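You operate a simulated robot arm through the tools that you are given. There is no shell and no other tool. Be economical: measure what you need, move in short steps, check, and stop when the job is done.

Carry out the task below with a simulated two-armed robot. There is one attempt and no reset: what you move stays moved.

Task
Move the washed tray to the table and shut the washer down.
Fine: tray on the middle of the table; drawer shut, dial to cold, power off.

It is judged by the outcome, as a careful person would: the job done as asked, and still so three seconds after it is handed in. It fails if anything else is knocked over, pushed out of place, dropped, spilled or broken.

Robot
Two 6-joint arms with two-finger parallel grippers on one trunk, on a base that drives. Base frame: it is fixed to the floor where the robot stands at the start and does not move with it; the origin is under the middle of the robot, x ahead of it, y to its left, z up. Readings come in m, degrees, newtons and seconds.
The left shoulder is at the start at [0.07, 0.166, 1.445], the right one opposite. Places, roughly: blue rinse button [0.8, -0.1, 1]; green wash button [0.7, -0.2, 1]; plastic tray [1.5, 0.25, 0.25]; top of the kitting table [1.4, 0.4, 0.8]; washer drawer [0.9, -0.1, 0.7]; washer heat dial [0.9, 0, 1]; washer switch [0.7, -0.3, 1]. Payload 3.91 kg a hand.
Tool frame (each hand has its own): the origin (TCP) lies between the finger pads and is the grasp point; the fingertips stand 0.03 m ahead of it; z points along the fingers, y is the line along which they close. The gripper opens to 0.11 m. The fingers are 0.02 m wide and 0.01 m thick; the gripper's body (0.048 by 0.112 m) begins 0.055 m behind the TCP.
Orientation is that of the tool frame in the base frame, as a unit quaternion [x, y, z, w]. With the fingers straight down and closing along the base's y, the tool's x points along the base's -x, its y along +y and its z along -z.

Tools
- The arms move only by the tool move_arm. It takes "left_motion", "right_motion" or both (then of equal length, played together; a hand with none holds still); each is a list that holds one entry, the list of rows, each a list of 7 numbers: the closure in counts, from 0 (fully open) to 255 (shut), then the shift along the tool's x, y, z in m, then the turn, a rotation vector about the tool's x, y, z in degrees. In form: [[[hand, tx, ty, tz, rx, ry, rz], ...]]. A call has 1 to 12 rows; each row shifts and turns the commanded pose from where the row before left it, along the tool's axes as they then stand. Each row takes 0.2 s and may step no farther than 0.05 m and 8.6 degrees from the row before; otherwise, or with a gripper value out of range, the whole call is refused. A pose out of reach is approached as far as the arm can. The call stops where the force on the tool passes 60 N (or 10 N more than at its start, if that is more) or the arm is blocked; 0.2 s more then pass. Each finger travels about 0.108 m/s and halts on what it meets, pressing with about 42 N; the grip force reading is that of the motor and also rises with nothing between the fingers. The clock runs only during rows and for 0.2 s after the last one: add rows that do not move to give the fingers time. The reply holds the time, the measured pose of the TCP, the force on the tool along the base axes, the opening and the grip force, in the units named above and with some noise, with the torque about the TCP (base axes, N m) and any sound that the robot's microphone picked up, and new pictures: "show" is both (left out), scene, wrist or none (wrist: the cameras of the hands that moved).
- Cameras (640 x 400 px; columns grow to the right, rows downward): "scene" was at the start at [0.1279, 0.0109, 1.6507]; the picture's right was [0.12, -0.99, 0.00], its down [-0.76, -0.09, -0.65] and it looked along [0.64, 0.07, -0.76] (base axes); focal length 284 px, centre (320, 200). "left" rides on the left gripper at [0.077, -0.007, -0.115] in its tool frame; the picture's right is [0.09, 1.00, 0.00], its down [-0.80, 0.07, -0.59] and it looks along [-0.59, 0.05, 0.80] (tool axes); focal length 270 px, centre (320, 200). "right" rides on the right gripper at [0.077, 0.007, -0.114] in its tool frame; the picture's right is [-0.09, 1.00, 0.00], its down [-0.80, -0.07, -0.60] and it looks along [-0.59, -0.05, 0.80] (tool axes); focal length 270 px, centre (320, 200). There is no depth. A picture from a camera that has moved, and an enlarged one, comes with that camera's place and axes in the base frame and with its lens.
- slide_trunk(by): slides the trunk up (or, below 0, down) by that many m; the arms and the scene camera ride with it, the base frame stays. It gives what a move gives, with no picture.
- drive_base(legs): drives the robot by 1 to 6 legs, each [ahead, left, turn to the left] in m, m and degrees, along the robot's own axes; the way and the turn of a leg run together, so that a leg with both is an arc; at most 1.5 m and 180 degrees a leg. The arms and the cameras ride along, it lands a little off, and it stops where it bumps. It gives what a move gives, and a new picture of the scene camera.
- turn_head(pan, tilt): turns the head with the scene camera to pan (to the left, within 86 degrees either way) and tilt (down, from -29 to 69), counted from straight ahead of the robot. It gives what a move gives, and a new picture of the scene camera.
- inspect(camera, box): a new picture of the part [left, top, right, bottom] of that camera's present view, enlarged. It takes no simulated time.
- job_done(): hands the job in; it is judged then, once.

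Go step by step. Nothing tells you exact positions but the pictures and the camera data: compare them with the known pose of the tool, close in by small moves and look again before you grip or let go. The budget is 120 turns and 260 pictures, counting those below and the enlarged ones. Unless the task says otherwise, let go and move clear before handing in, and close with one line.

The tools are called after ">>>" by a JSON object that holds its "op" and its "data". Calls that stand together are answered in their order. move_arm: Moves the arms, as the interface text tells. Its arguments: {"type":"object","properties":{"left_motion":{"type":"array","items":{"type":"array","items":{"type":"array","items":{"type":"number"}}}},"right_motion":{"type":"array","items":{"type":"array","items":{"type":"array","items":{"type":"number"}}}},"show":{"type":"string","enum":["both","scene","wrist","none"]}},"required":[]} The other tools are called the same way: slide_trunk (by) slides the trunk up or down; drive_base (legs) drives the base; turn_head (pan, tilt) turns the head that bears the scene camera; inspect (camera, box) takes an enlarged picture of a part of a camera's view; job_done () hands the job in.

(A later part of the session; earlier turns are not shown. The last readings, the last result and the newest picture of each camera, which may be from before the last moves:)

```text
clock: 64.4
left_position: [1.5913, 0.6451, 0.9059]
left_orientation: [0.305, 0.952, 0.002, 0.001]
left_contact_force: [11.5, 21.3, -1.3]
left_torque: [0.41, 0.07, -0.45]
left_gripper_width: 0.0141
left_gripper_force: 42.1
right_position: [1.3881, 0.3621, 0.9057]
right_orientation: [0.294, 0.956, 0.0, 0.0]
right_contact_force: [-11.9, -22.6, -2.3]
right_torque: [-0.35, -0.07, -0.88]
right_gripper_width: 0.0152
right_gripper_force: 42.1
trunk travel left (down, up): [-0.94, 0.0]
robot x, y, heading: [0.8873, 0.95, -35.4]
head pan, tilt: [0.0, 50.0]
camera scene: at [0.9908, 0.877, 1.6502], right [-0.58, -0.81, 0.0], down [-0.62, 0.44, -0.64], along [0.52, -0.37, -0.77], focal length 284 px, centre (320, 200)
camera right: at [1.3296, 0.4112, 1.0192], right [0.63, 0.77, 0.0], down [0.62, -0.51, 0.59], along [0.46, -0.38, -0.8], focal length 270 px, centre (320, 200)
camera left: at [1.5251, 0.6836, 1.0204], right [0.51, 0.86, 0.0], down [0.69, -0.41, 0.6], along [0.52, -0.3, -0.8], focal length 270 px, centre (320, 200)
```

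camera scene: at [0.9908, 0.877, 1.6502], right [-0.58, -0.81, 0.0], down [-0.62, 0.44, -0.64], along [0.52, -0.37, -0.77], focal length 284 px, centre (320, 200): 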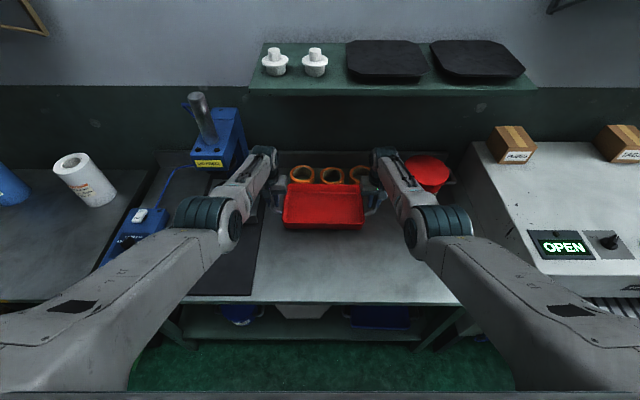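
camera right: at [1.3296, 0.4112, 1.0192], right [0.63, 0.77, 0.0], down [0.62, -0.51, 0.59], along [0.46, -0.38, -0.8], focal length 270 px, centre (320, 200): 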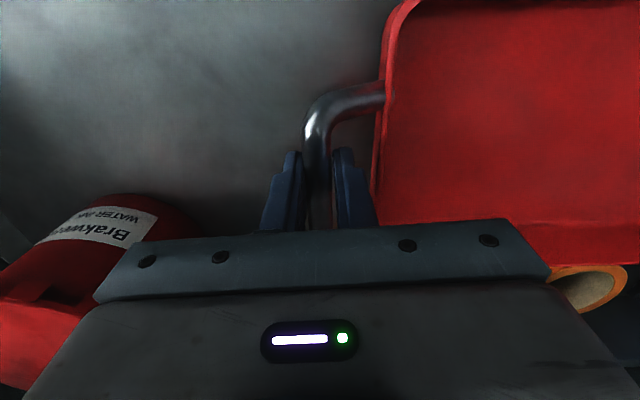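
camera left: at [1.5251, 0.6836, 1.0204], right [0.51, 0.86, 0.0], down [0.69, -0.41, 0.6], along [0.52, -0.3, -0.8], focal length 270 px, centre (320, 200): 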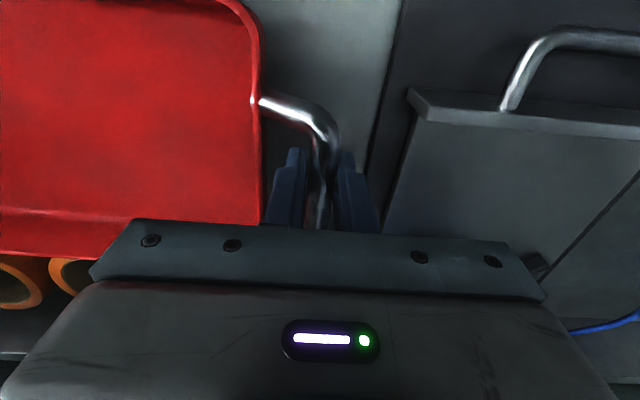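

>>> {"op": "move_arm", "data": {"right_motion": [[[255, 0, -0.009, 0, 0, 0, 0], [255, 0, -0.009, 0.006, 0, 0, 0], [255, 0, 0, 0.008, 0, 0, 0], [255, 0, 0, 0.008, 0, 0, 0], [255, 0, 0, 0.008, 0, 0, 0], [255, 0, 0, 0, 0, 0, 0]]], "left_motion": [[[255, 0, -0.007, 0, 0, 0, 0], [255, 0, -0.007, 0.006, 0, 0, 0], [255, 0, 0, 0.008, 0, 0, 0], [255, 0, 0, 0.008, 0, 0, 0], [255, 0, 0, 0.008, 0, 0, 0], [255, 0, 0, 0, 0, 0, 0]]]}}

```text
clock: 65.8
left_position: [1.5733, 0.6405, 0.8826]
left_orientation: [0.305, 0.952, 0.0, 0.001]
left_contact_force: [-8.1, -6.4, -2.3]
left_torque: [-0.22, -0.07, 0.13]
left_gripper_width: 0.0146
left_gripper_force: 42.6
left hand out of reach, approached as far as the arm can: row 2, 4
right_position: [1.3731, 0.3547, 0.8797]
right_orientation: [0.293, 0.956, 0.001, 0.0]
right_contact_force: [8.3, 6.8, -1.0]
right_torque: [0.26, 0.13, -0.87]
right_gripper_width: 0.0151
right_gripper_force: 41.6
right hand out of reach, approached as far as the arm can: row 3, 5
trunk travel left (down, up): [-0.94, 0.0]
robot x, y, heading: [0.8869, 0.9497, -35.4]
head pan, tilt: [0.0, 50.0]
camera scene: at [0.9911, 0.8766, 1.6501], right [-0.58, -0.81, 0.0], down [-0.62, 0.45, -0.64], along [0.52, -0.37, -0.77], focal length 284 px, centre (320, 200)
camera right: at [1.3139, 0.4031, 0.9937], right [0.63, 0.78, 0.0], down [0.62, -0.51, 0.59], along [0.46, -0.37, -0.81], focal length 270 px, centre (320, 200)
camera left: at [1.5069, 0.6799, 0.9967], right [0.51, 0.86, 0.0], down [0.69, -0.41, 0.6], along [0.51, -0.3, -0.8], focal length 270 px, centre (320, 200)
```

scene: 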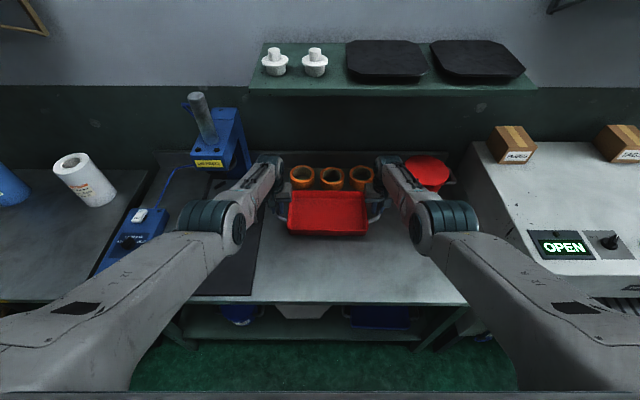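
right: 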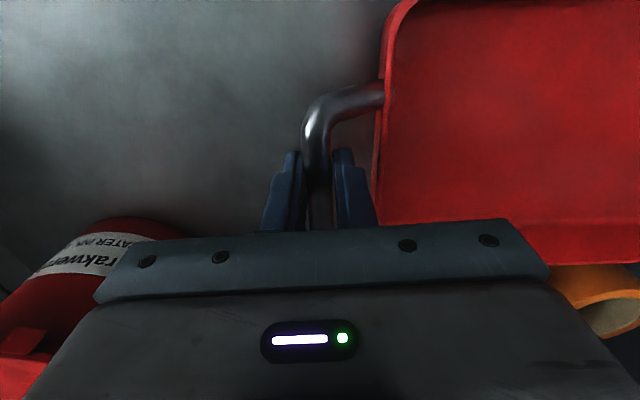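
left: 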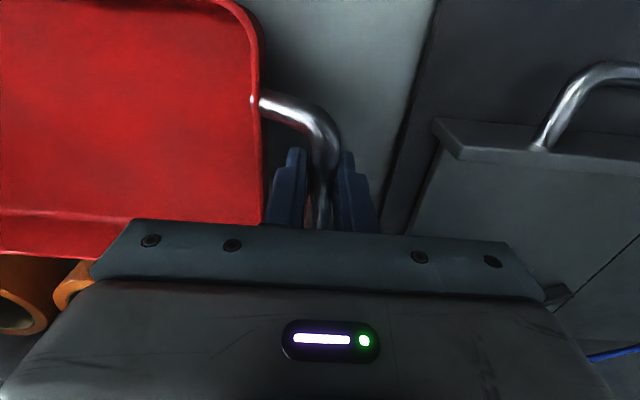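

>>> {"op": "slide_trunk", "data": {"by": -0.02}}

>>> {"op": "slide_trunk", "data": {"by": -0.01}}

```text
clock: 66.5
left_position: [1.5717, 0.6434, 0.8696]
left_orientation: [0.304, 0.952, -0.004, 0.006]
left_contact_force: [-12.3, -21.0, 14.4]
left_torque: [-0.41, -0.1, 0.43]
left_gripper_width: 0.0143
left_gripper_force: 41.8
right_position: [1.373, 0.3562, 0.8697]
right_orientation: [0.293, 0.956, -0.002, 0.008]
right_contact_force: [22.6, 12.4, 35.3]
right_torque: [0.05, -0.44, -0.87]
right_gripper_width: 0.0148
right_gripper_force: 41.8
trunk travel left (down, up): [-0.92, 0.02]
robot x, y, heading: [0.8893, 0.9463, -35.5]
head pan, tilt: [0.0, 50.0]
```

```text
clock: 67.0
left_position: [1.5712, 0.6443, 0.8662]
left_orientation: [0.305, 0.952, -0.005, 0.01]
left_contact_force: [-12.4, -21.9, 47.0]
left_torque: [-0.16, 0.17, 0.39]
left_gripper_width: 0.0146
left_gripper_force: 42.3
right_position: [1.3711, 0.3576, 0.8624]
right_orientation: [0.292, 0.956, -0.001, 0.008]
right_contact_force: [24.6, 16.4, 37.8]
right_torque: [0.2, -0.04, -0.87]
right_gripper_width: 0.0149
right_gripper_force: 41.8
trunk travel left (down, up): [-0.91, 0.03]
robot x, y, heading: [0.8877, 0.9501, -35.6]
head pan, tilt: [0.0, 50.0]
```

>>> {"op": "move_arm", "data": {"right_motion": [[[255, 0, 0, 0, 0, 0, 0]]], "left_motion": [[[255, 0, 0, 0, 0, 0, 0]]]}}

>>> {"op": "inspect", "data": {"camera": "scene", "box": [220, 130, 460, 280]}}

```text
clock: 67.4
left_position: [1.5708, 0.6422, 0.8658]
left_orientation: [0.306, 0.952, -0.004, 0.011]
left_contact_force: [-11.9, -22.9, 45.8]
left_torque: [-0.17, 0.17, 0.39]
left_gripper_width: 0.0145
left_gripper_force: 41.6
right_position: [1.3711, 0.3581, 0.8624]
right_orientation: [0.292, 0.956, -0.001, 0.008]
right_contact_force: [24.4, 17.2, 38.1]
right_torque: [0.21, -0.03, -0.87]
right_gripper_width: 0.0152
right_gripper_force: 42.0
trunk travel left (down, up): [-0.91, 0.03]
robot x, y, heading: [0.8859, 0.9506, -35.4]
head pan, tilt: [0.0, 50.0]
camera scene: at [0.9783, 0.887, 1.6217], right [-0.58, -0.81, 0.0], down [-0.62, 0.44, -0.65], along [0.53, -0.38, -0.76], focal length 284 px, centre (320, 200)
camera right: at [1.3093, 0.4075, 0.9752], right [0.63, 0.78, 0.0], down [0.62, -0.5, 0.61], along [0.47, -0.38, -0.79], focal length 270 px, centre (320, 200)
camera left: at [1.5025, 0.684, 0.9784], right [0.51, 0.86, 0.0], down [0.68, -0.4, 0.61], along [0.53, -0.31, -0.79], focal length 270 px, centre (320, 200)
```

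scene: 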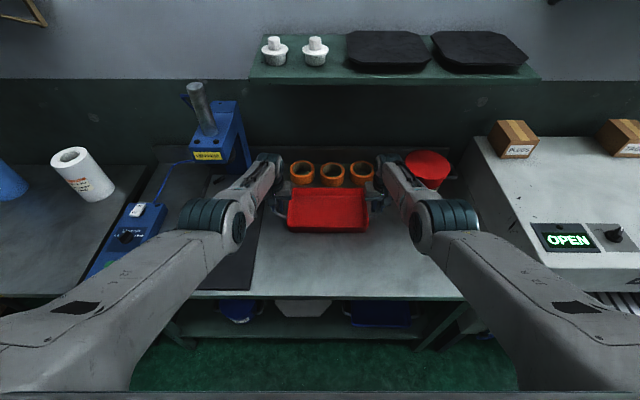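
right: 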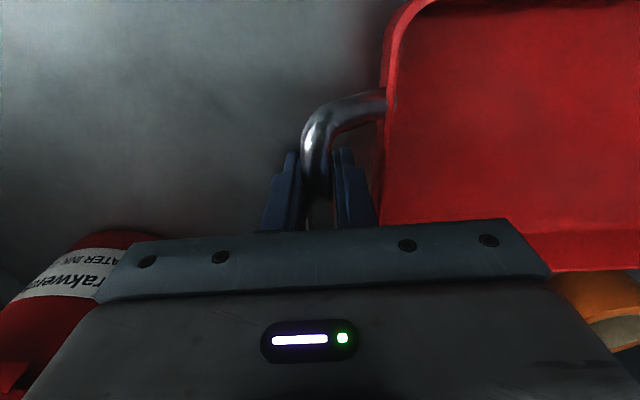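
left: 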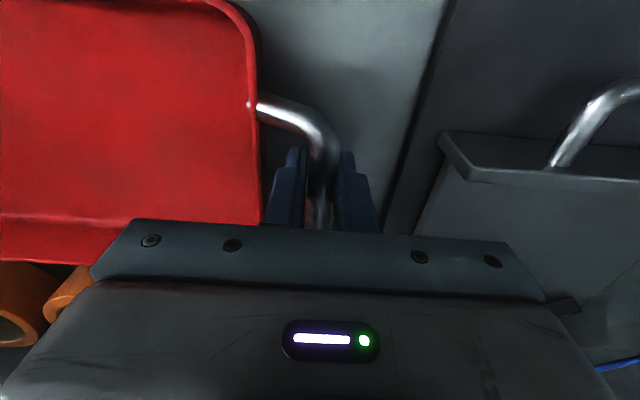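

```text
2.67 times, centred on (340, 205) of scene
camera zoom: at [0.9783, 0.887, 1.6217], right [-0.58, -0.81, 0.0], down [-0.62, 0.44, -0.65], along [0.53, -0.38, -0.76], focal length 758 px, centre (267, 187)
```

zoom: 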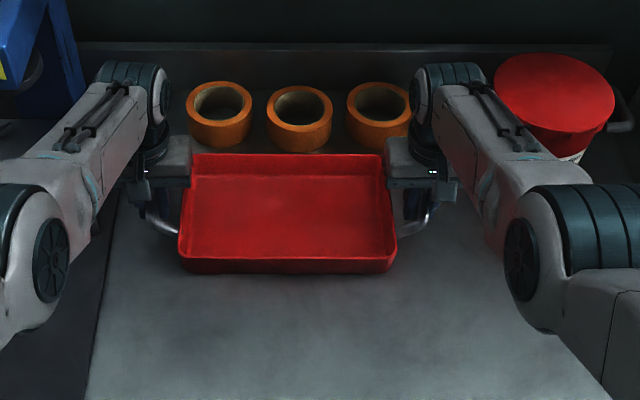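

The tray rests on the table (upward force on both hands). I ease the pressure, open slightly, and lift clear.

>>> {"op": "slide_trunk", "data": {"by": 0.008}}

>>> {"op": "move_arm", "data": {"right_motion": [[[215, 0, 0, 0, 0, 0, 0], [190, 0, 0, 0, 0, 0, 0], [183, 0, 0, 0, 0, 0, 0], [183, 0, 0, 0, 0, 0, 0]]], "left_motion": [[[215, 0, 0, 0, 0, 0, 0], [190, 0, 0, 0, 0, 0, 0], [183, 0, 0, 0, 0, 0, 0], [183, 0, 0, 0, 0, 0, 0]]]}}

```text
clock: 68.0
left_position: [1.5706, 0.6419, 0.8647]
left_orientation: [0.307, 0.952, -0.002, 0.004]
left_contact_force: [-11.2, -23.6, 25.8]
left_torque: [-0.48, -0.3, 0.41]
left_gripper_width: 0.0146
left_gripper_force: 42.2
right_position: [1.3707, 0.3585, 0.8621]
right_orientation: [0.292, 0.956, 0.0, 0.002]
right_contact_force: [22.2, 19.8, 20.7]
right_torque: [-0.03, -0.16, -0.88]
right_gripper_width: 0.0151
right_gripper_force: 41.5
trunk travel left (down, up): [-0.918, 0.022]
robot x, y, heading: [0.8833, 0.9483, -35.6]
head pan, tilt: [0.0, 50.0]
```

```text
clock: 69.0
left_position: [1.575, 0.6428, 0.8593]
left_orientation: [0.304, 0.953, 0.0, 0.001]
left_contact_force: [0.0, -0.3, 0.2]
left_torque: [0.0, 0.0, 0.02]
left_gripper_width: 0.031
left_gripper_force: 0.1
right_position: [1.3719, 0.3541, 0.8568]
right_orientation: [0.293, 0.956, 0.0, -0.002]
right_contact_force: [-0.2, 0.0, 0.3]
right_torque: [0.01, 0.0, -0.02]
right_gripper_width: 0.0311
right_gripper_force: 0.0
trunk travel left (down, up): [-0.918, 0.022]
robot x, y, heading: [0.8852, 0.948, -35.7]
head pan, tilt: [0.0, 50.0]
camera scene: at [0.9912, 0.8766, 1.6281], right [-0.58, -0.81, 0.0], down [-0.62, 0.45, -0.64], along [0.52, -0.37, -0.77], focal length 284 px, centre (320, 200)
camera right: at [1.3126, 0.4013, 0.9714], right [0.63, 0.78, 0.0], down [0.63, -0.51, 0.59], along [0.46, -0.37, -0.81], focal length 270 px, centre (320, 200)
camera left: at [1.5084, 0.6818, 0.9743], right [0.51, 0.86, 0.0], down [0.69, -0.41, 0.6], along [0.51, -0.3, -0.8], focal length 270 px, centre (320, 200)
```

scene: 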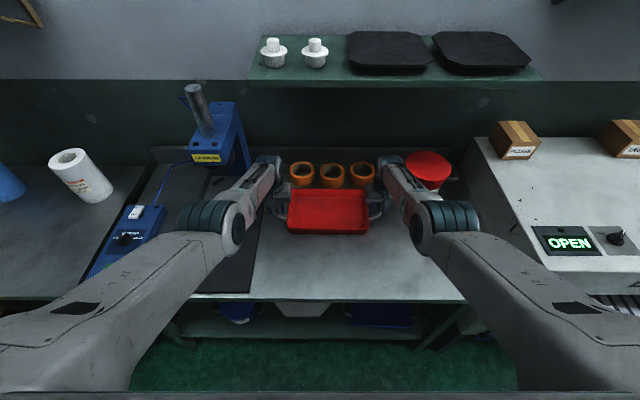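
right: 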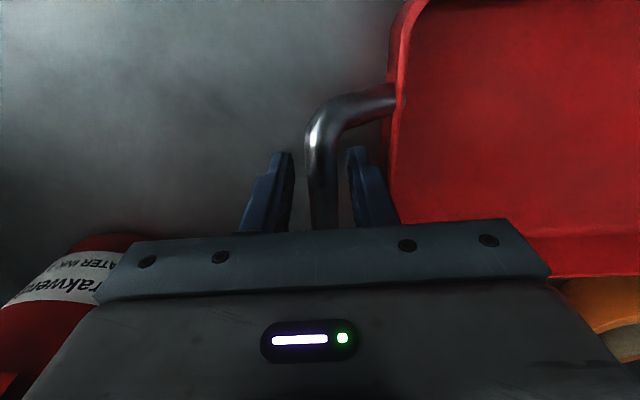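
left: 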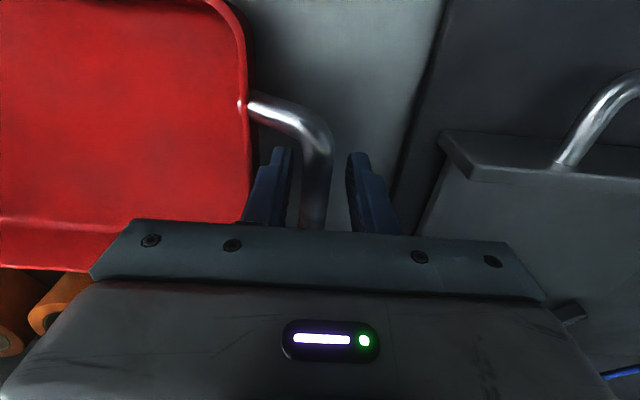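

>>> {"op": "move_arm", "data": {"right_motion": [[[183, 0, 0, -0.015, 0, 0, 0], [183, 0, 0, -0.015, 0, 0, 0], [183, 0, 0, -0.015, 0, 0, 0], [183, 0.005, 0, -0.02, 0, 0, 0], [183, 0.02, 0, -0.01, 0, 0, 0], [183, 0.02, 0, 0, 0, 0, 0]]], "left_motion": [[[183, 0, 0, -0.015, 0, 0, 0], [183, 0, 0, -0.015, 0, 0, 0], [183, 0, 0, -0.015, 0, 0, 0], [183, 0.005, 0, -0.02, 0, 0, 0], [183, 0.02, 0, -0.01, 0, 0, 0], [183, 0.02, 0, 0, 0, 0, 0]]]}}

```text
clock: 70.4
left_position: [1.5367, 0.668, 0.937]
left_orientation: [0.306, 0.952, 0.001, 0.003]
left_contact_force: [-0.8, -0.6, 0.8]
left_torque: [0.0, -0.03, 0.0]
left_gripper_width: 0.031
left_gripper_force: 0.0
right_position: [1.3339, 0.3786, 0.9343]
right_orientation: [0.293, 0.956, 0.0, 0.0]
right_contact_force: [-0.3, -0.1, -0.7]
right_torque: [0.01, -0.03, -0.03]
right_gripper_width: 0.0309
right_gripper_force: 0.0
trunk travel left (down, up): [-0.918, 0.022]
robot x, y, heading: [0.8838, 0.9501, -35.5]
head pan, tilt: [0.0, 50.0]
camera scene: at [0.9888, 0.8783, 1.6285], right [-0.58, -0.81, 0.0], down [-0.62, 0.44, -0.64], along [0.52, -0.37, -0.77], focal length 284 px, centre (320, 200)
camera right: at [1.2734, 0.4274, 1.0482], right [0.63, 0.78, 0.0], down [0.62, -0.51, 0.59], along [0.46, -0.38, -0.8], focal length 270 px, centre (320, 200)
camera left: at [1.4695, 0.7071, 1.0514], right [0.51, 0.86, 0.0], down [0.69, -0.41, 0.6], along [0.52, -0.3, -0.8], focal length 270 px, centre (320, 200)
```

scene: 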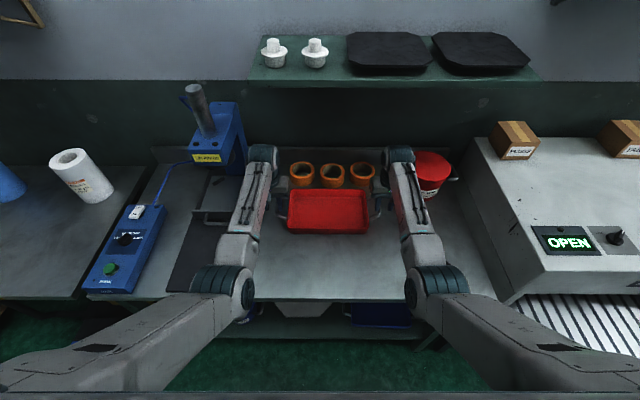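
right: 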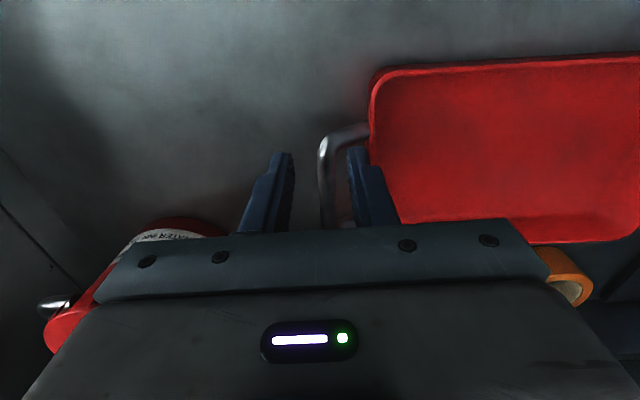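
left: 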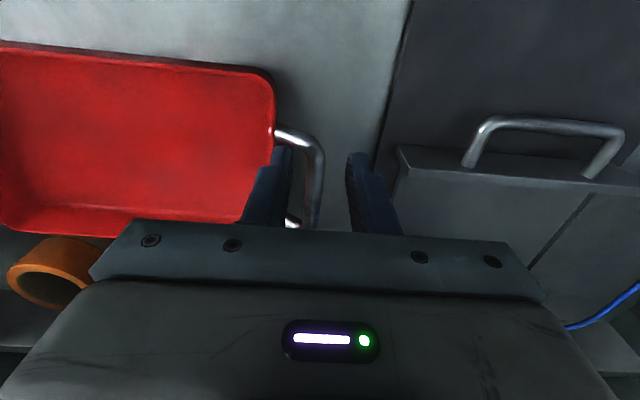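

The tray is on the table between the press and the ink pot. I back away and go to the drawer with the right hand lined up with its handle.

>>> {"op": "drive_base", "data": {"legs": [[-0.63, 0, 0], [0, -0.67, 0]]}}

>>> {"op": "inspect", "data": {"camera": "scene", "box": [0, 100, 320, 300]}}

```text
clock: 77.4
left_position: [0.6248, 0.4777, 0.935]
left_orientation: [0.299, 0.954, -0.001, 0.0]
left_contact_force: [0.3, -0.9, 0.0]
left_torque: [0.0, 0.01, -0.01]
left_gripper_width: 0.031
left_gripper_force: 0.2
right_position: [0.4246, 0.1847, 0.9329]
right_orientation: [0.289, 0.957, -0.001, -0.001]
right_contact_force: [0.3, -0.2, -0.2]
right_torque: [-0.02, -0.01, 0.0]
right_gripper_width: 0.031
right_gripper_force: 0.1
trunk travel left (down, up): [-0.918, 0.022]
robot x, y, heading: [-0.0306, 0.75, -34.8]
head pan, tilt: [0.0, 50.0]
camera scene: at [0.0758, 0.6812, 1.6282], right [-0.57, -0.82, 0.0], down [-0.63, 0.44, -0.64], along [0.53, -0.37, -0.77], focal length 284 px, centre (320, 200)
```

scene: 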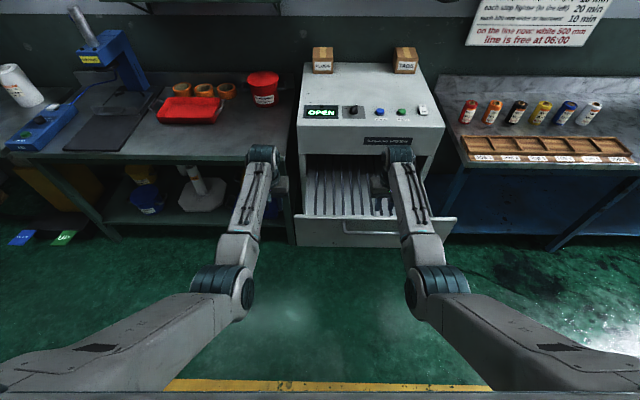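

```text
2.00 times, centred on (160, 200) of scene
camera zoom: at [0.0758, 0.6812, 1.6282], right [-0.57, -0.82, 0.0], down [-0.63, 0.44, -0.64], along [0.53, -0.37, -0.77], focal length 568 px, centre (640, 200)
```

zoom: 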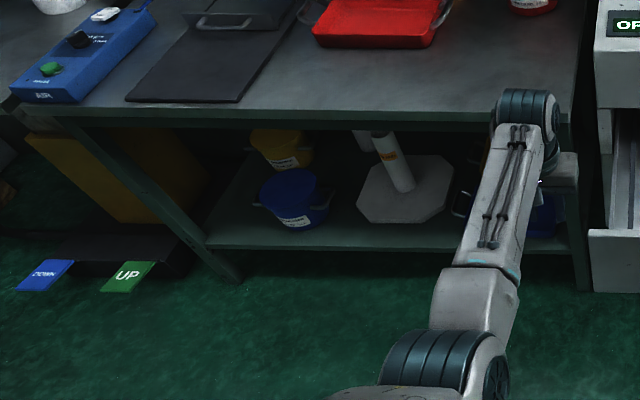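

>>> {"op": "drive_base", "data": {"legs": [[-0.07, 0, -0.8]]}}

>>> {"op": "move_arm", "data": {"right_motion": [[[255, 0, 0, 0.02, 0, 0, 0], [255, 0, 0, 0.03, 0, 0, 0], [255, 0, 0, 0.03, 0, 0, 0], [255, 0, 0, 0.03, 0, 0, 0], [255, 0, 0, 0.03, 0, 0, 0]]]}}

```text
clock: 78.4
left_position: [0.5667, 0.5036, 0.932]
left_orientation: [0.306, 0.952, 0.002, -0.001]
left_contact_force: [0.8, -0.5, -0.5]
left_torque: [0.02, 0.0, 0.01]
left_gripper_width: 0.0312
left_gripper_force: 0.1
right_position: [0.3623, 0.2159, 0.9276]
right_orientation: [0.294, 0.956, 0.001, -0.004]
right_contact_force: [0.6, -1.8, -0.2]
right_torque: [0.0, 0.0, -0.02]
right_gripper_width: 0.0308
right_gripper_force: 0.0
trunk travel left (down, up): [-0.918, 0.022]
robot x, y, heading: [-0.0883, 0.7953, -35.4]
head pan, tilt: [0.0, 50.0]
camera scene: at [0.0248, 0.7137, 1.6271], right [-0.58, -0.81, 0.0], down [-0.63, 0.45, -0.64], along [0.52, -0.37, -0.77], focal length 284 px, centre (320, 200)
```

scene: 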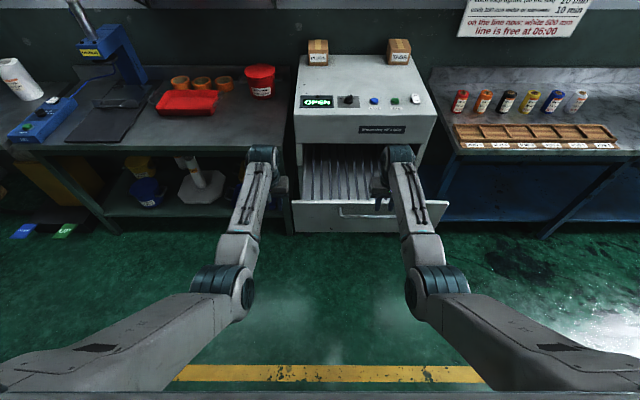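

```text
clock: 79.6
left_position: [0.5648, 0.5076, 0.9342]
left_orientation: [0.305, 0.952, 0.001, 0.001]
left_contact_force: [-0.4, 0.2, -0.1]
left_torque: [0.0, 0.01, -0.02]
left_gripper_width: 0.0309
left_gripper_force: 0.2
right_position: [0.3574, 0.2179, 0.7892]
right_orientation: [0.295, 0.956, 0.0, -0.002]
right_contact_force: [0.4, -0.1, -0.5]
right_torque: [0.0, 0.03, 0.02]
right_gripper_width: 0.0001
right_gripper_force: 37.7
trunk travel left (down, up): [-0.918, 0.022]
robot x, y, heading: [-0.088, 0.7905, -35.5]
head pan, tilt: [0.0, 50.0]
camera scene: at [0.0192, 0.7171, 1.6279], right [-0.58, -0.81, 0.0], down [-0.62, 0.45, -0.64], along [0.52, -0.37, -0.77], focal length 284 px, centre (320, 200)
camera right: at [0.2984, 0.2659, 0.9036], right [0.63, 0.77, 0.0], down [0.62, -0.51, 0.59], along [0.46, -0.37, -0.81], focal length 270 px, centre (320, 200)
```

scene: 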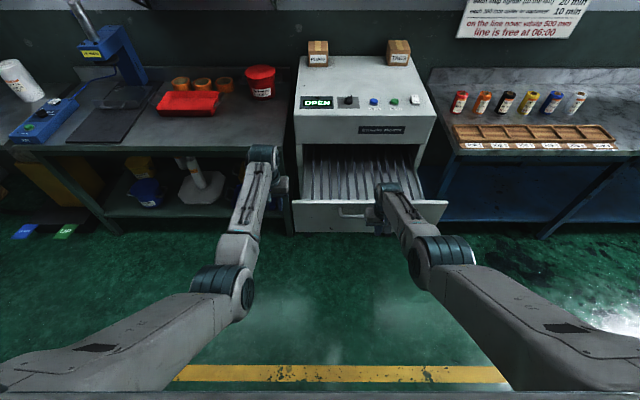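
right: 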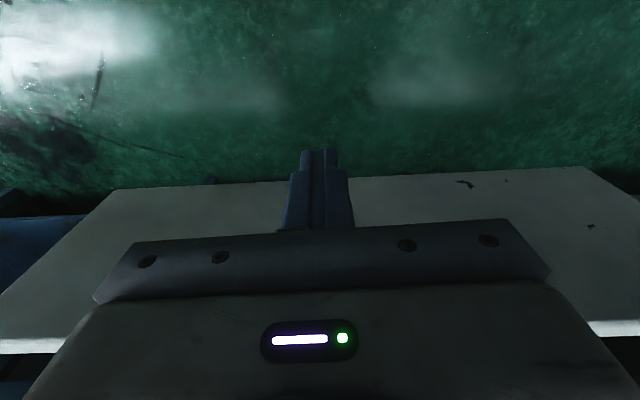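

>>> {"op": "drive_base", "data": {"legs": [[0.33, 0, 0]]}}

```text
clock: 81.8
left_position: [0.8373, 0.3258, 0.937]
left_orientation: [0.299, 0.954, 0.0, 0.004]
left_contact_force: [0.1, 1.4, -0.2]
left_torque: [-0.02, -0.03, -0.02]
left_gripper_width: 0.0309
left_gripper_force: 0.0
right_position: [0.6351, 0.0342, 0.7908]
right_orientation: [0.287, 0.958, 0.0, 0.0]
right_contact_force: [0.1, 0.3, -0.1]
right_torque: [-0.03, 0.05, -0.04]
right_gripper_width: 0.0
right_gripper_force: 37.7
trunk travel left (down, up): [-0.918, 0.022]
robot x, y, heading: [0.1816, 0.601, -34.6]
head pan, tilt: [0.0, 50.0]
camera scene: at [0.2875, 0.5301, 1.6285], right [-0.57, -0.82, 0.0], down [-0.63, 0.44, -0.64], along [0.53, -0.37, -0.77], focal length 284 px, centre (320, 200)
```

scene: 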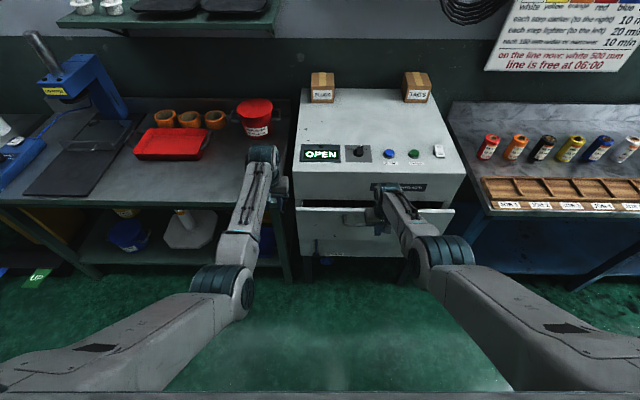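

>>> {"op": "move_arm", "data": {"right_motion": [[[255, -0.012, 0, 0, 0, 0, 0], [255, -0.012, 0, 0, 0, 0, 0], [255, -0.012, 0, 0, 0, 0, 0], [255, -0.01, 0, 0, 0, 0, 0], [255, -0.006, 0, 0, 0, 0, 0], [255, -0.005, 0, 0, 0, 0, 0], [255, -0.005, 0, 0, 0, 0, 0]]]}}

```text
clock: 83.4
left_position: [0.8402, 0.3247, 0.9368]
left_orientation: [0.299, 0.954, 0.0, 0.001]
left_contact_force: [0.0, 0.1, 0.1]
left_torque: [0.0, -0.01, -0.02]
left_gripper_width: 0.0308
left_gripper_force: 0.0
right_position: [0.6529, 0.0215, 0.812]
right_orientation: [0.287, 0.958, 0.0, 0.001]
right_contact_force: [0.1, -0.2, -0.1]
right_torque: [-0.02, -0.01, 0.02]
right_gripper_width: 0.0
right_gripper_force: 37.2
right hand out of reach, approached as far as the arm can: row 1, 2, 4, 5, 6, 7
trunk travel left (down, up): [-0.918, 0.022]
robot x, y, heading: [0.1834, 0.5981, -34.5]
head pan, tilt: [0.0, 50.0]
camera scene: at [0.29, 0.5283, 1.6282], right [-0.57, -0.82, 0.0], down [-0.63, 0.44, -0.64], along [0.53, -0.37, -0.77], focal length 284 px, centre (320, 200)
camera right: at [0.5932, 0.0692, 0.9249], right [0.62, 0.78, 0.0], down [0.63, -0.5, 0.59], along [0.47, -0.37, -0.8], focal length 270 px, centre (320, 200)
```

scene: 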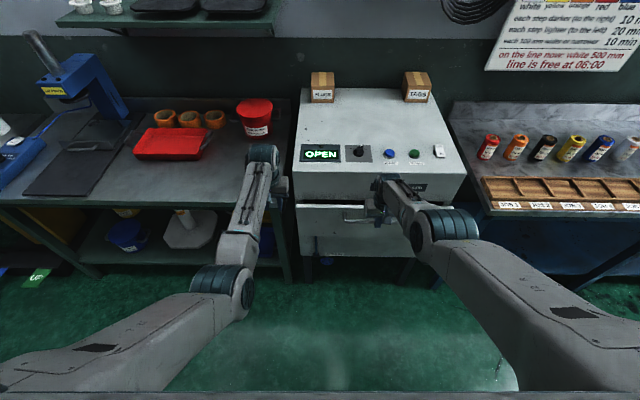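
right: 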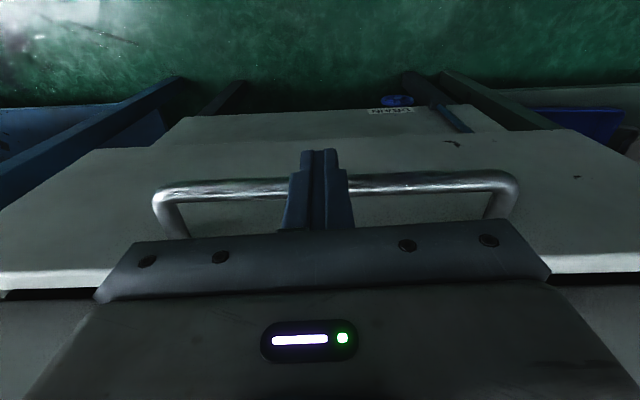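

>>> {"op": "move_arm", "data": {"right_motion": [[[255, 0.03, 0, 0, 0, 0, 0], [255, 0.03, 0, 0, 0, 0, 0], [255, 0.02, 0, 0.012, 0, 0, 0], [255, 0, 0, 0.012, 0, 0, 0]]], "show": "wrist"}}

```text
clock: 84.4
left_position: [0.8394, 0.3232, 0.9371]
left_orientation: [0.299, 0.954, 0.001, 0.001]
left_contact_force: [-0.2, -0.1, -1.0]
left_torque: [0.01, 0.0, -0.02]
left_gripper_width: 0.0308
left_gripper_force: 0.0
right_position: [0.5862, 0.0623, 0.7869]
right_orientation: [0.288, 0.958, 0.0, -0.001]
right_contact_force: [0.6, -0.1, 0.8]
right_torque: [0.0, 0.04, -0.01]
right_gripper_width: 0.0
right_gripper_force: 37.6
trunk travel left (down, up): [-0.918, 0.022]
robot x, y, heading: [0.1844, 0.6001, -34.6]
head pan, tilt: [0.0, 50.0]
camera right: at [0.5254, 0.1107, 0.9017], right [0.62, 0.78, 0.0], down [0.63, -0.5, 0.59], along [0.46, -0.37, -0.81], focal length 270 px, centre (320, 200)
```

right: 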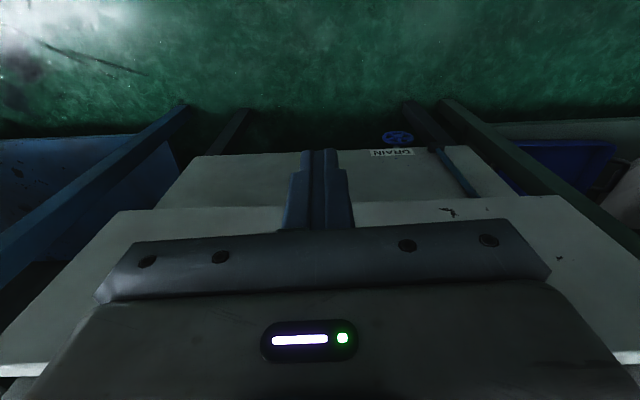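

>>> {"op": "move_arm", "data": {"right_motion": [[[255, 0, 0, 0.012, 0, 0, 0]]], "show": "none"}}

>>> {"op": "drive_base", "data": {"legs": [[0.115, 0, 0]]}}

>>> {"op": "inspect", "data": {"camera": "scene", "box": [280, 100, 500, 260]}}

```text
clock: 84.8
left_position: [0.8404, 0.3239, 0.9364]
left_orientation: [0.299, 0.954, 0.0, 0.002]
left_contact_force: [0.5, 0.5, -0.2]
left_torque: [0.02, -0.03, 0.01]
left_gripper_width: 0.0309
left_gripper_force: 0.0
right_position: [0.5838, 0.0625, 0.7762]
right_orientation: [0.288, 0.958, -0.001, -0.002]
right_contact_force: [-0.6, -0.1, -0.5]
right_torque: [0.02, -0.02, 0.01]
right_gripper_width: 0.0002
right_gripper_force: 37.1
trunk travel left (down, up): [-0.918, 0.022]
robot x, y, heading: [0.1871, 0.5971, -34.9]
head pan, tilt: [0.0, 50.0]
```

```text
clock: 86.0
left_position: [0.9267, 0.2603, 0.936]
left_orientation: [0.3, 0.954, 0.001, 0.001]
left_contact_force: [1.0, -0.4, 0.5]
left_torque: [-0.02, 0.04, 0.05]
left_gripper_width: 0.031
left_gripper_force: 0.0
right_position: [0.6662, 0.0024, 0.7744]
right_orientation: [0.291, 0.957, 0.003, -0.01]
right_contact_force: [1.3, 0.5, -0.7]
right_torque: [0.01, -0.01, 0.01]
right_gripper_width: 0.0
right_gripper_force: 37.6
trunk travel left (down, up): [-0.918, 0.022]
robot x, y, heading: [0.2705, 0.5391, -35.1]
head pan, tilt: [0.0, 50.0]
stopped in leg 1: the force on the tool passed its limit (the readings are from after the stop); the commanded pose is now the measured one
camera scene: at [0.3791, 0.4658, 1.6279], right [-0.57, -0.82, 0.0], down [-0.63, 0.44, -0.64], along [0.53, -0.37, -0.77], focal length 284 px, centre (320, 200)
```

scene: 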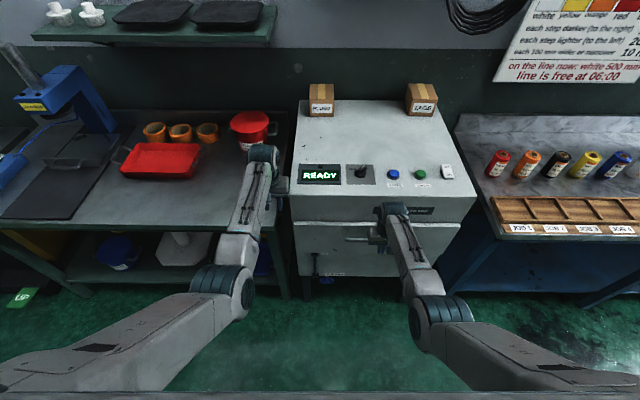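

```text
2.50 times, centred on (390, 180) of scene
camera zoom: at [0.3791, 0.4658, 1.6279], right [-0.57, -0.82, 0.0], down [-0.63, 0.44, -0.64], along [0.53, -0.37, -0.77], focal length 711 px, centre (145, 250)
```

zoom: 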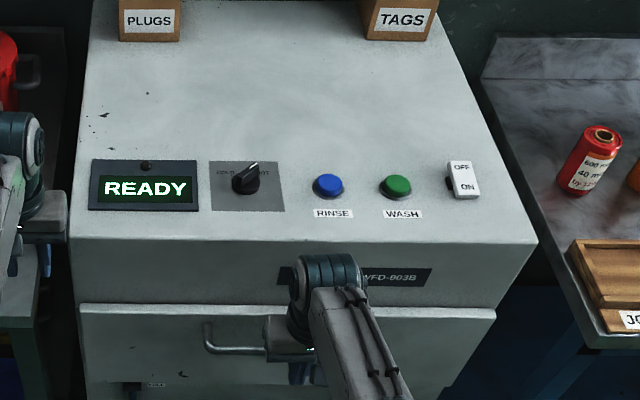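

Drawer is shut and the display reads READY. Next the dial: I retract the left hand, raise the right hand and open it.

>>> {"op": "slide_trunk", "data": {"by": 0.022}}

>>> {"op": "move_arm", "data": {"right_motion": [[[255, 0.025, 0, 0, 0, 0, 0], [255, 0.035, 0, 0, 0, 0, 0], [70, 0.01, 0, -0.03, 0, 0, 0], [70, 0, 0, -0.03, 0, 0, 0], [70, 0, 0, -0.03, 0, 0, 0], [70, 0, 0, -0.03, 0, 0, 0], [70, 0, 0, -0.03, 0, 0, 0], [70, 0, 0, -0.03, 0, 0, 0], [70, 0, 0, -0.03, 0, 0, 0], [70, 0, 0, -0.03, 0, 0, 0]]], "left_motion": [[[183, 0.025, 0, 0, 0, 0, 0], [183, 0.025, 0, 0, 0, 0, 0], [183, 0.025, 0, 0, 0, 0, 0], [183, 0.025, 0, 0, 0, 0, 0], [183, 0.025, 0, 0, 0, 0, 0], [183, 0.025, 0, 0, 0, 0, 0], [183, 0.025, 0, 0, 0, 0, 0], [183, 0.025, 0, 0, 0, 0, 0], [183, 0, 0, 0, 0, 0, 0], [183, 0, 0, 0, 0, 0, 0]]]}}

```text
clock: 86.7
left_position: [0.9269, 0.2602, 0.9564]
left_orientation: [0.301, 0.954, 0.001, 0.001]
left_contact_force: [-0.1, 0.2, 0.3]
left_torque: [-0.02, 0.0, -0.02]
left_gripper_width: 0.031
left_gripper_force: 0.0
right_position: [0.667, 0.0028, 0.7963]
right_orientation: [0.291, 0.957, 0.004, -0.009]
right_contact_force: [0.3, -0.3, -0.2]
right_torque: [-0.01, 0.01, 0.01]
right_gripper_width: 0.0
right_gripper_force: 37.7
trunk travel left (down, up): [-0.94, 0.0]
robot x, y, heading: [0.2722, 0.5361, -34.8]
head pan, tilt: [0.0, 50.0]
```

```text
clock: 88.9
left_position: [0.7656, 0.3765, 0.9567]
left_orientation: [0.3, 0.954, 0.001, 0.001]
left_contact_force: [0.3, -0.9, 0.6]
left_torque: [-0.02, -0.02, 0.04]
left_gripper_width: 0.0309
left_gripper_force: 0.0
right_position: [0.623, 0.0329, 1.0119]
right_orientation: [0.291, 0.957, 0.004, -0.009]
right_contact_force: [-0.4, 0.0, 0.2]
right_torque: [0.05, 0.04, 0.01]
right_gripper_width: 0.0798
right_gripper_force: 0.0
right hand out of reach, approached as far as the arm can: row 10
trunk travel left (down, up): [-0.94, 0.0]
robot x, y, heading: [0.2696, 0.5388, -35.3]
head pan, tilt: [0.0, 50.0]
camera scene: at [0.3784, 0.4662, 1.65], right [-0.57, -0.82, 0.0], down [-0.63, 0.44, -0.64], along [0.53, -0.37, -0.77], focal length 284 px, centre (320, 200)
camera right: at [0.5655, 0.0792, 1.1284], right [0.63, 0.78, 0.0], down [0.64, -0.51, 0.58], along [0.45, -0.36, -0.81], focal length 270 px, centre (320, 200)
camera left: at [0.6983, 0.4154, 1.0714], right [0.5, 0.87, 0.0], down [0.69, -0.4, 0.6], along [0.52, -0.3, -0.8], focal length 270 px, centre (320, 200)
```

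scene: 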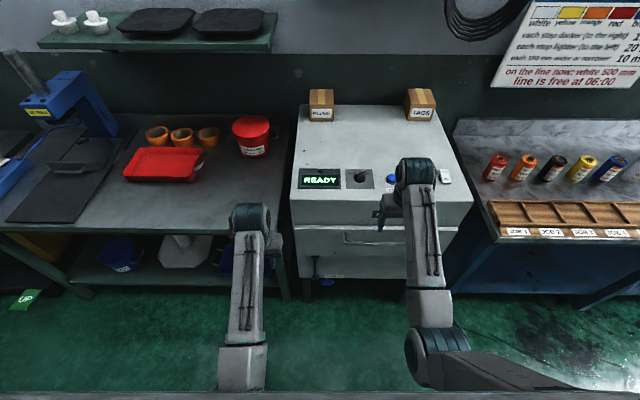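
right: 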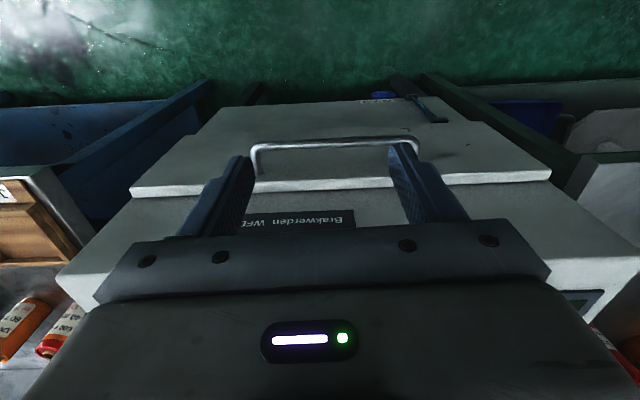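
left: 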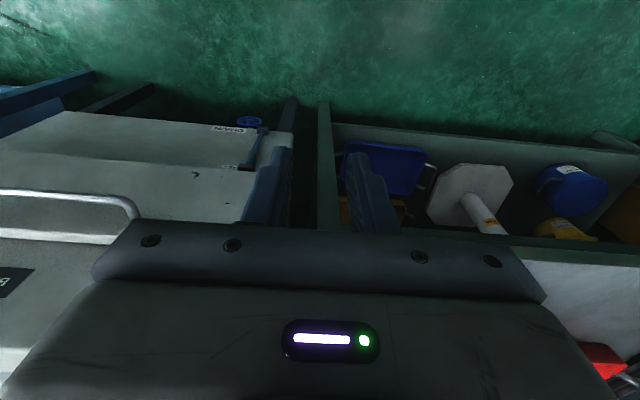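

>>> {"op": "inspect", "data": {"camera": "scene", "box": [290, 150, 400, 220]}}

```text
5.71 times, centred on (345, 185) of scene
camera zoom: at [0.3784, 0.4662, 1.65], right [-0.57, -0.82, 0.0], down [-0.63, 0.44, -0.64], along [0.53, -0.37, -0.77], focal length 1624 px, centre (177, 286)
```

zoom: 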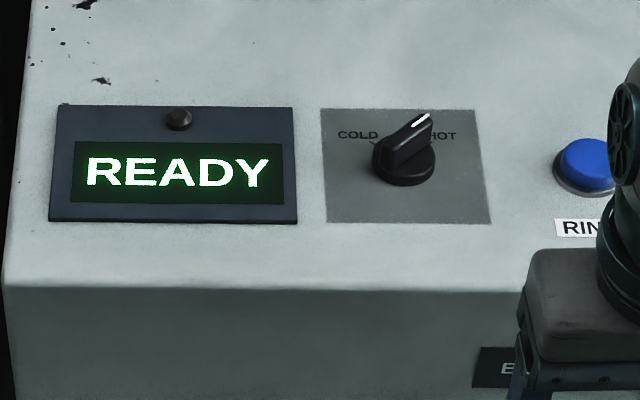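

>>> {"op": "move_arm", "data": {"right_motion": [[[70, 0.02, 0, -0.005, 0, 0, 7.6], [70, 0.02, 0, -0.015, 0, 0, 7.6], [70, 0.0, 0, -0.02, 0, 0, 7.6], [70, 0, 0, -0.02, 0, 0, 7.6], [70, 0, 0, 0, 0, 0, 7.6]]], "show": "none"}}

```text
clock: 90.1
left_position: [0.7647, 0.3773, 0.9578]
left_orientation: [0.301, 0.954, 0.0, 0.001]
left_contact_force: [-0.3, 0.7, -0.3]
left_torque: [0.01, -0.04, 0.01]
left_gripper_width: 0.0308
left_gripper_force: 0.1
right_position: [0.6161, 0.0512, 1.0069]
right_orientation: [0.588, 0.809, 0.0, -0.009]
right_contact_force: [-0.6, 0.1, -0.4]
right_torque: [0.04, 0.01, 0.03]
right_gripper_width: 0.0798
right_gripper_force: 0.0
right hand out of reach, approached as far as the arm can: row 1, 2, 3, 4
trunk travel left (down, up): [-0.94, 0.0]
robot x, y, heading: [0.27, 0.5377, -35.1]
head pan, tilt: [0.0, 50.0]
```

>>> {"op": "move_arm", "data": {"right_motion": [[[70, -0.0171, 0.0134, -0.004, 0, 0, 0], [70, -0.0171, 0.0134, -0.006, 0, 0, 0], [70, -0.0171, 0.0134, -0.008, 0, 0, 0], [70, -0.0171, 0.0134, -0.009, 0, 0, 0], [70, -0.0171, 0.0134, -0.009, 0, 0, 0], [70, -0.0171, 0.0134, -0.009, 0, 0, 0]]]}}

```text
clock: 91.5
left_position: [0.7653, 0.3769, 0.9585]
left_orientation: [0.301, 0.954, 0.002, 0.002]
left_contact_force: [0.6, -0.3, 0.3]
left_torque: [0.02, -0.02, -0.02]
left_gripper_width: 0.0309
left_gripper_force: 0.0
right_position: [0.7269, -0.026, 1.0474]
right_orientation: [0.586, 0.81, 0.0, -0.01]
right_contact_force: [-0.2, 0.6, 0.0]
right_torque: [-0.04, 0.02, -0.01]
right_gripper_width: 0.0796
right_gripper_force: 0.0
trunk travel left (down, up): [-0.94, 0.0]
robot x, y, heading: [0.2721, 0.5426, -35.2]
head pan, tilt: [0.0, 50.0]
camera scene: at [0.378, 0.4666, 1.6501], right [-0.57, -0.82, 0.0], down [-0.63, 0.44, -0.64], along [0.53, -0.37, -0.77], focal length 284 px, centre (320, 200)
camera right: at [0.7112, 0.0485, 1.1627], right [0.97, 0.23, -0.01], down [0.19, -0.79, 0.58], along [0.12, -0.57, -0.81], focal length 270 px, centre (320, 200)
```

scene: 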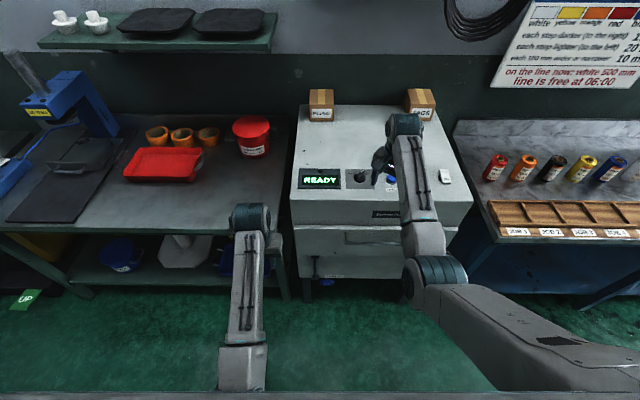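
right: 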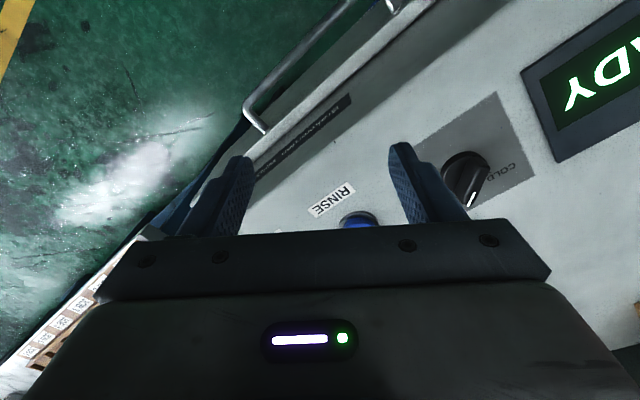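

>>> {"op": "inspect", "data": {"camera": "right", "box": [380, 80, 560, 240]}}

```text
2.50 times, centred on (470, 160) of right
camera zoom: at [0.7112, 0.0485, 1.1627], right [0.97, 0.23, -0.01], down [0.19, -0.79, 0.58], along [0.12, -0.57, -0.81], focal length 676 px, centre (-55, 300)
```

zoom: 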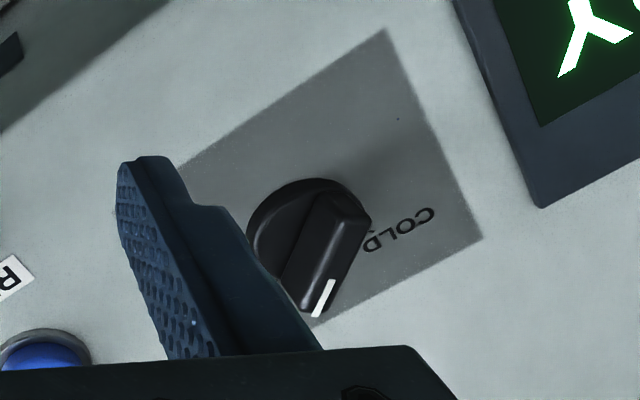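

>>> {"op": "move_arm", "data": {"right_motion": [[[70, 0, 0, -0.01, 0, 0, 4.25], [70, 0, 0, -0.01, 0, 0, 4.25]]], "show": "none"}}

>>> {"op": "drive_base", "data": {"legs": [[0.1, 0.064, 0]]}}

>>> {"op": "inspect", "data": {"camera": "right", "box": [160, 60, 500, 260]}}

```text
clock: 92.1
left_position: [0.7653, 0.3776, 0.9574]
left_orientation: [0.3, 0.954, 0.002, 0.002]
left_contact_force: [0.3, -0.1, 0.1]
left_torque: [0.02, 0.01, 0.04]
left_gripper_width: 0.0313
left_gripper_force: 0.0
right_position: [0.7282, -0.0244, 1.0682]
right_orientation: [0.645, 0.764, -0.001, -0.01]
right_contact_force: [-0.7, -0.3, -0.1]
right_torque: [-0.02, -0.02, 0.0]
right_gripper_width: 0.0797
right_gripper_force: 0.2
trunk travel left (down, up): [-0.94, 0.0]
robot x, y, heading: [0.2721, 0.538, -35.2]
head pan, tilt: [0.0, 50.0]
```

```text
clock: 93.4
left_position: [0.882, 0.3734, 0.9587]
left_orientation: [0.3, 0.954, 0.002, 0.003]
left_contact_force: [-0.2, 0.3, 0.8]
left_torque: [0.0, -0.01, 0.02]
left_gripper_width: 0.0309
left_gripper_force: 0.0
right_position: [0.8432, -0.0282, 1.069]
right_orientation: [0.644, 0.765, 0.001, -0.008]
right_contact_force: [-0.3, -0.4, 0.5]
right_torque: [0.04, -0.02, -0.04]
right_gripper_width: 0.0795
right_gripper_force: 0.1
trunk travel left (down, up): [-0.94, 0.0]
robot x, y, heading: [0.3907, 0.5374, -35.0]
head pan, tilt: [0.0, 50.0]
camera scene: at [0.4924, 0.463, 1.6505], right [-0.57, -0.82, 0.0], down [-0.63, 0.44, -0.64], along [0.53, -0.37, -0.77], focal length 284 px, centre (320, 200)
```

scene: 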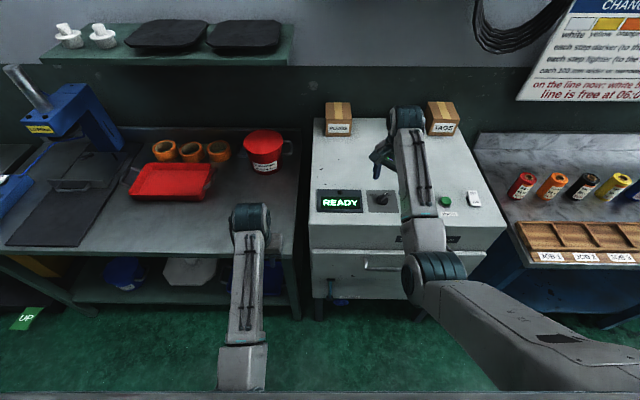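

```text
1.88 times, centred on (330, 160) of right
camera zoom: at [0.8397, 0.047, 1.1844], right [1.0, 0.08, -0.01], down [0.07, -0.81, 0.58], along [0.04, -0.58, -0.81], focal length 509 px, centre (301, 275)
```

zoom: 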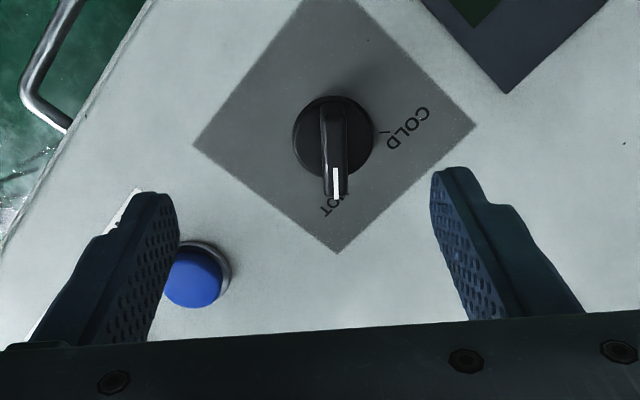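

>>> {"op": "move_arm", "data": {"right_motion": [[[70, -0.004, 0.0143, 0, 0, 0, 0], [100, 0, 0, 0.019, 0, 0, 0], [130, 0, 0, 0.019, 0, 0, 0], [160, 0, 0, 0.019, 0, 0, 0]]], "show": "none"}}

>>> {"op": "inspect", "data": {"camera": "right", "box": [160, 60, 500, 260]}}

```text
clock: 94.4
left_position: [0.8845, 0.3729, 0.9577]
left_orientation: [0.299, 0.954, 0.001, 0.001]
left_contact_force: [0.1, 0.1, -0.6]
left_torque: [-0.02, -0.03, -0.03]
left_gripper_width: 0.0309
left_gripper_force: 0.1
right_position: [0.8619, -0.0296, 1.0119]
right_orientation: [0.644, 0.765, -0.002, -0.01]
right_contact_force: [0.3, 0.0, -0.7]
right_torque: [-0.03, 0.03, -0.02]
right_gripper_width: 0.0412
right_gripper_force: 0.0
trunk travel left (down, up): [-0.94, 0.0]
robot x, y, heading: [0.3922, 0.5332, -35.0]
head pan, tilt: [0.0, 50.0]
```

```text
1.88 times, centred on (330, 160) of right
camera zoom: at [0.8583, 0.0456, 1.127], right [1.0, 0.08, -0.01], down [0.08, -0.81, 0.58], along [0.04, -0.58, -0.81], focal length 509 px, centre (301, 275)
```

zoom: 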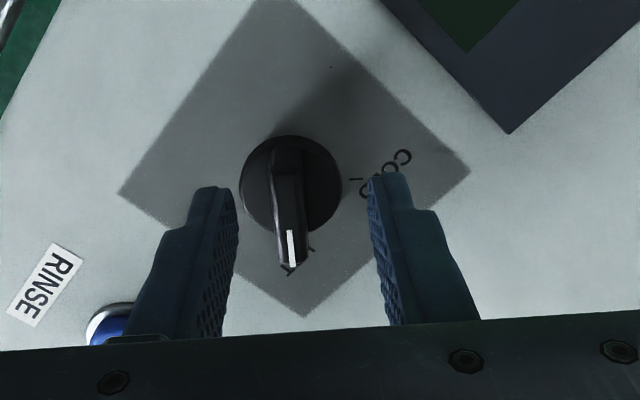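

>>> {"op": "move_arm", "data": {"right_motion": [[[160, 0.004, -0.003, 0.002, 0, 0, 0], [190, 0, 0, 0.003, 0, 0, 0], [215, 0, 0, 0, 0, 0, 0], [240, 0, 0, 0, 0, 0, 0], [255, 0, 0, 0, 0, 0, 0], [255, 0, 0, 0, 0, 0, 0]]], "show": "none"}}

>>> {"op": "inspect", "data": {"camera": "right", "box": [160, 60, 500, 260]}}

```text
clock: 95.8
left_position: [0.8832, 0.3739, 0.9566]
left_orientation: [0.299, 0.954, 0.001, 0.003]
left_contact_force: [0.6, -0.6, 0.4]
left_torque: [-0.02, -0.01, 0.01]
left_gripper_width: 0.0309
left_gripper_force: 0.1
right_position: [0.8564, -0.026, 1.007]
right_orientation: [0.645, 0.764, -0.001, -0.01]
right_contact_force: [-5.4, -0.2, -1.8]
right_torque: [-0.94, -0.02, -0.05]
right_gripper_width: 0.0105
right_gripper_force: 45.3
trunk travel left (down, up): [-0.94, 0.0]
robot x, y, heading: [0.3929, 0.5335, -35.2]
head pan, tilt: [0.0, 50.0]
```

```text
1.88 times, centred on (330, 160) of right
camera zoom: at [0.8526, 0.0492, 1.1215], right [1.0, 0.08, -0.01], down [0.08, -0.81, 0.58], along [0.04, -0.58, -0.81], focal length 509 px, centre (301, 275)
```

zoom: 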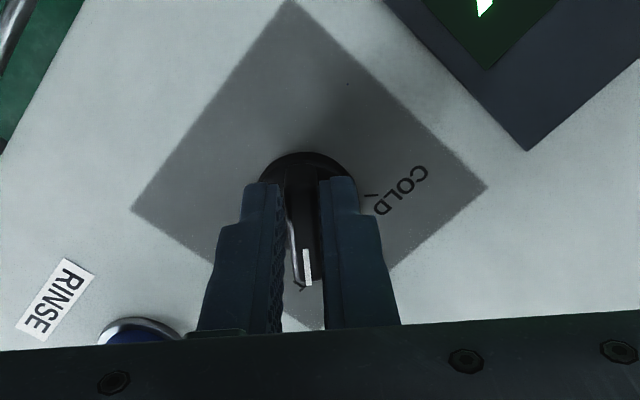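

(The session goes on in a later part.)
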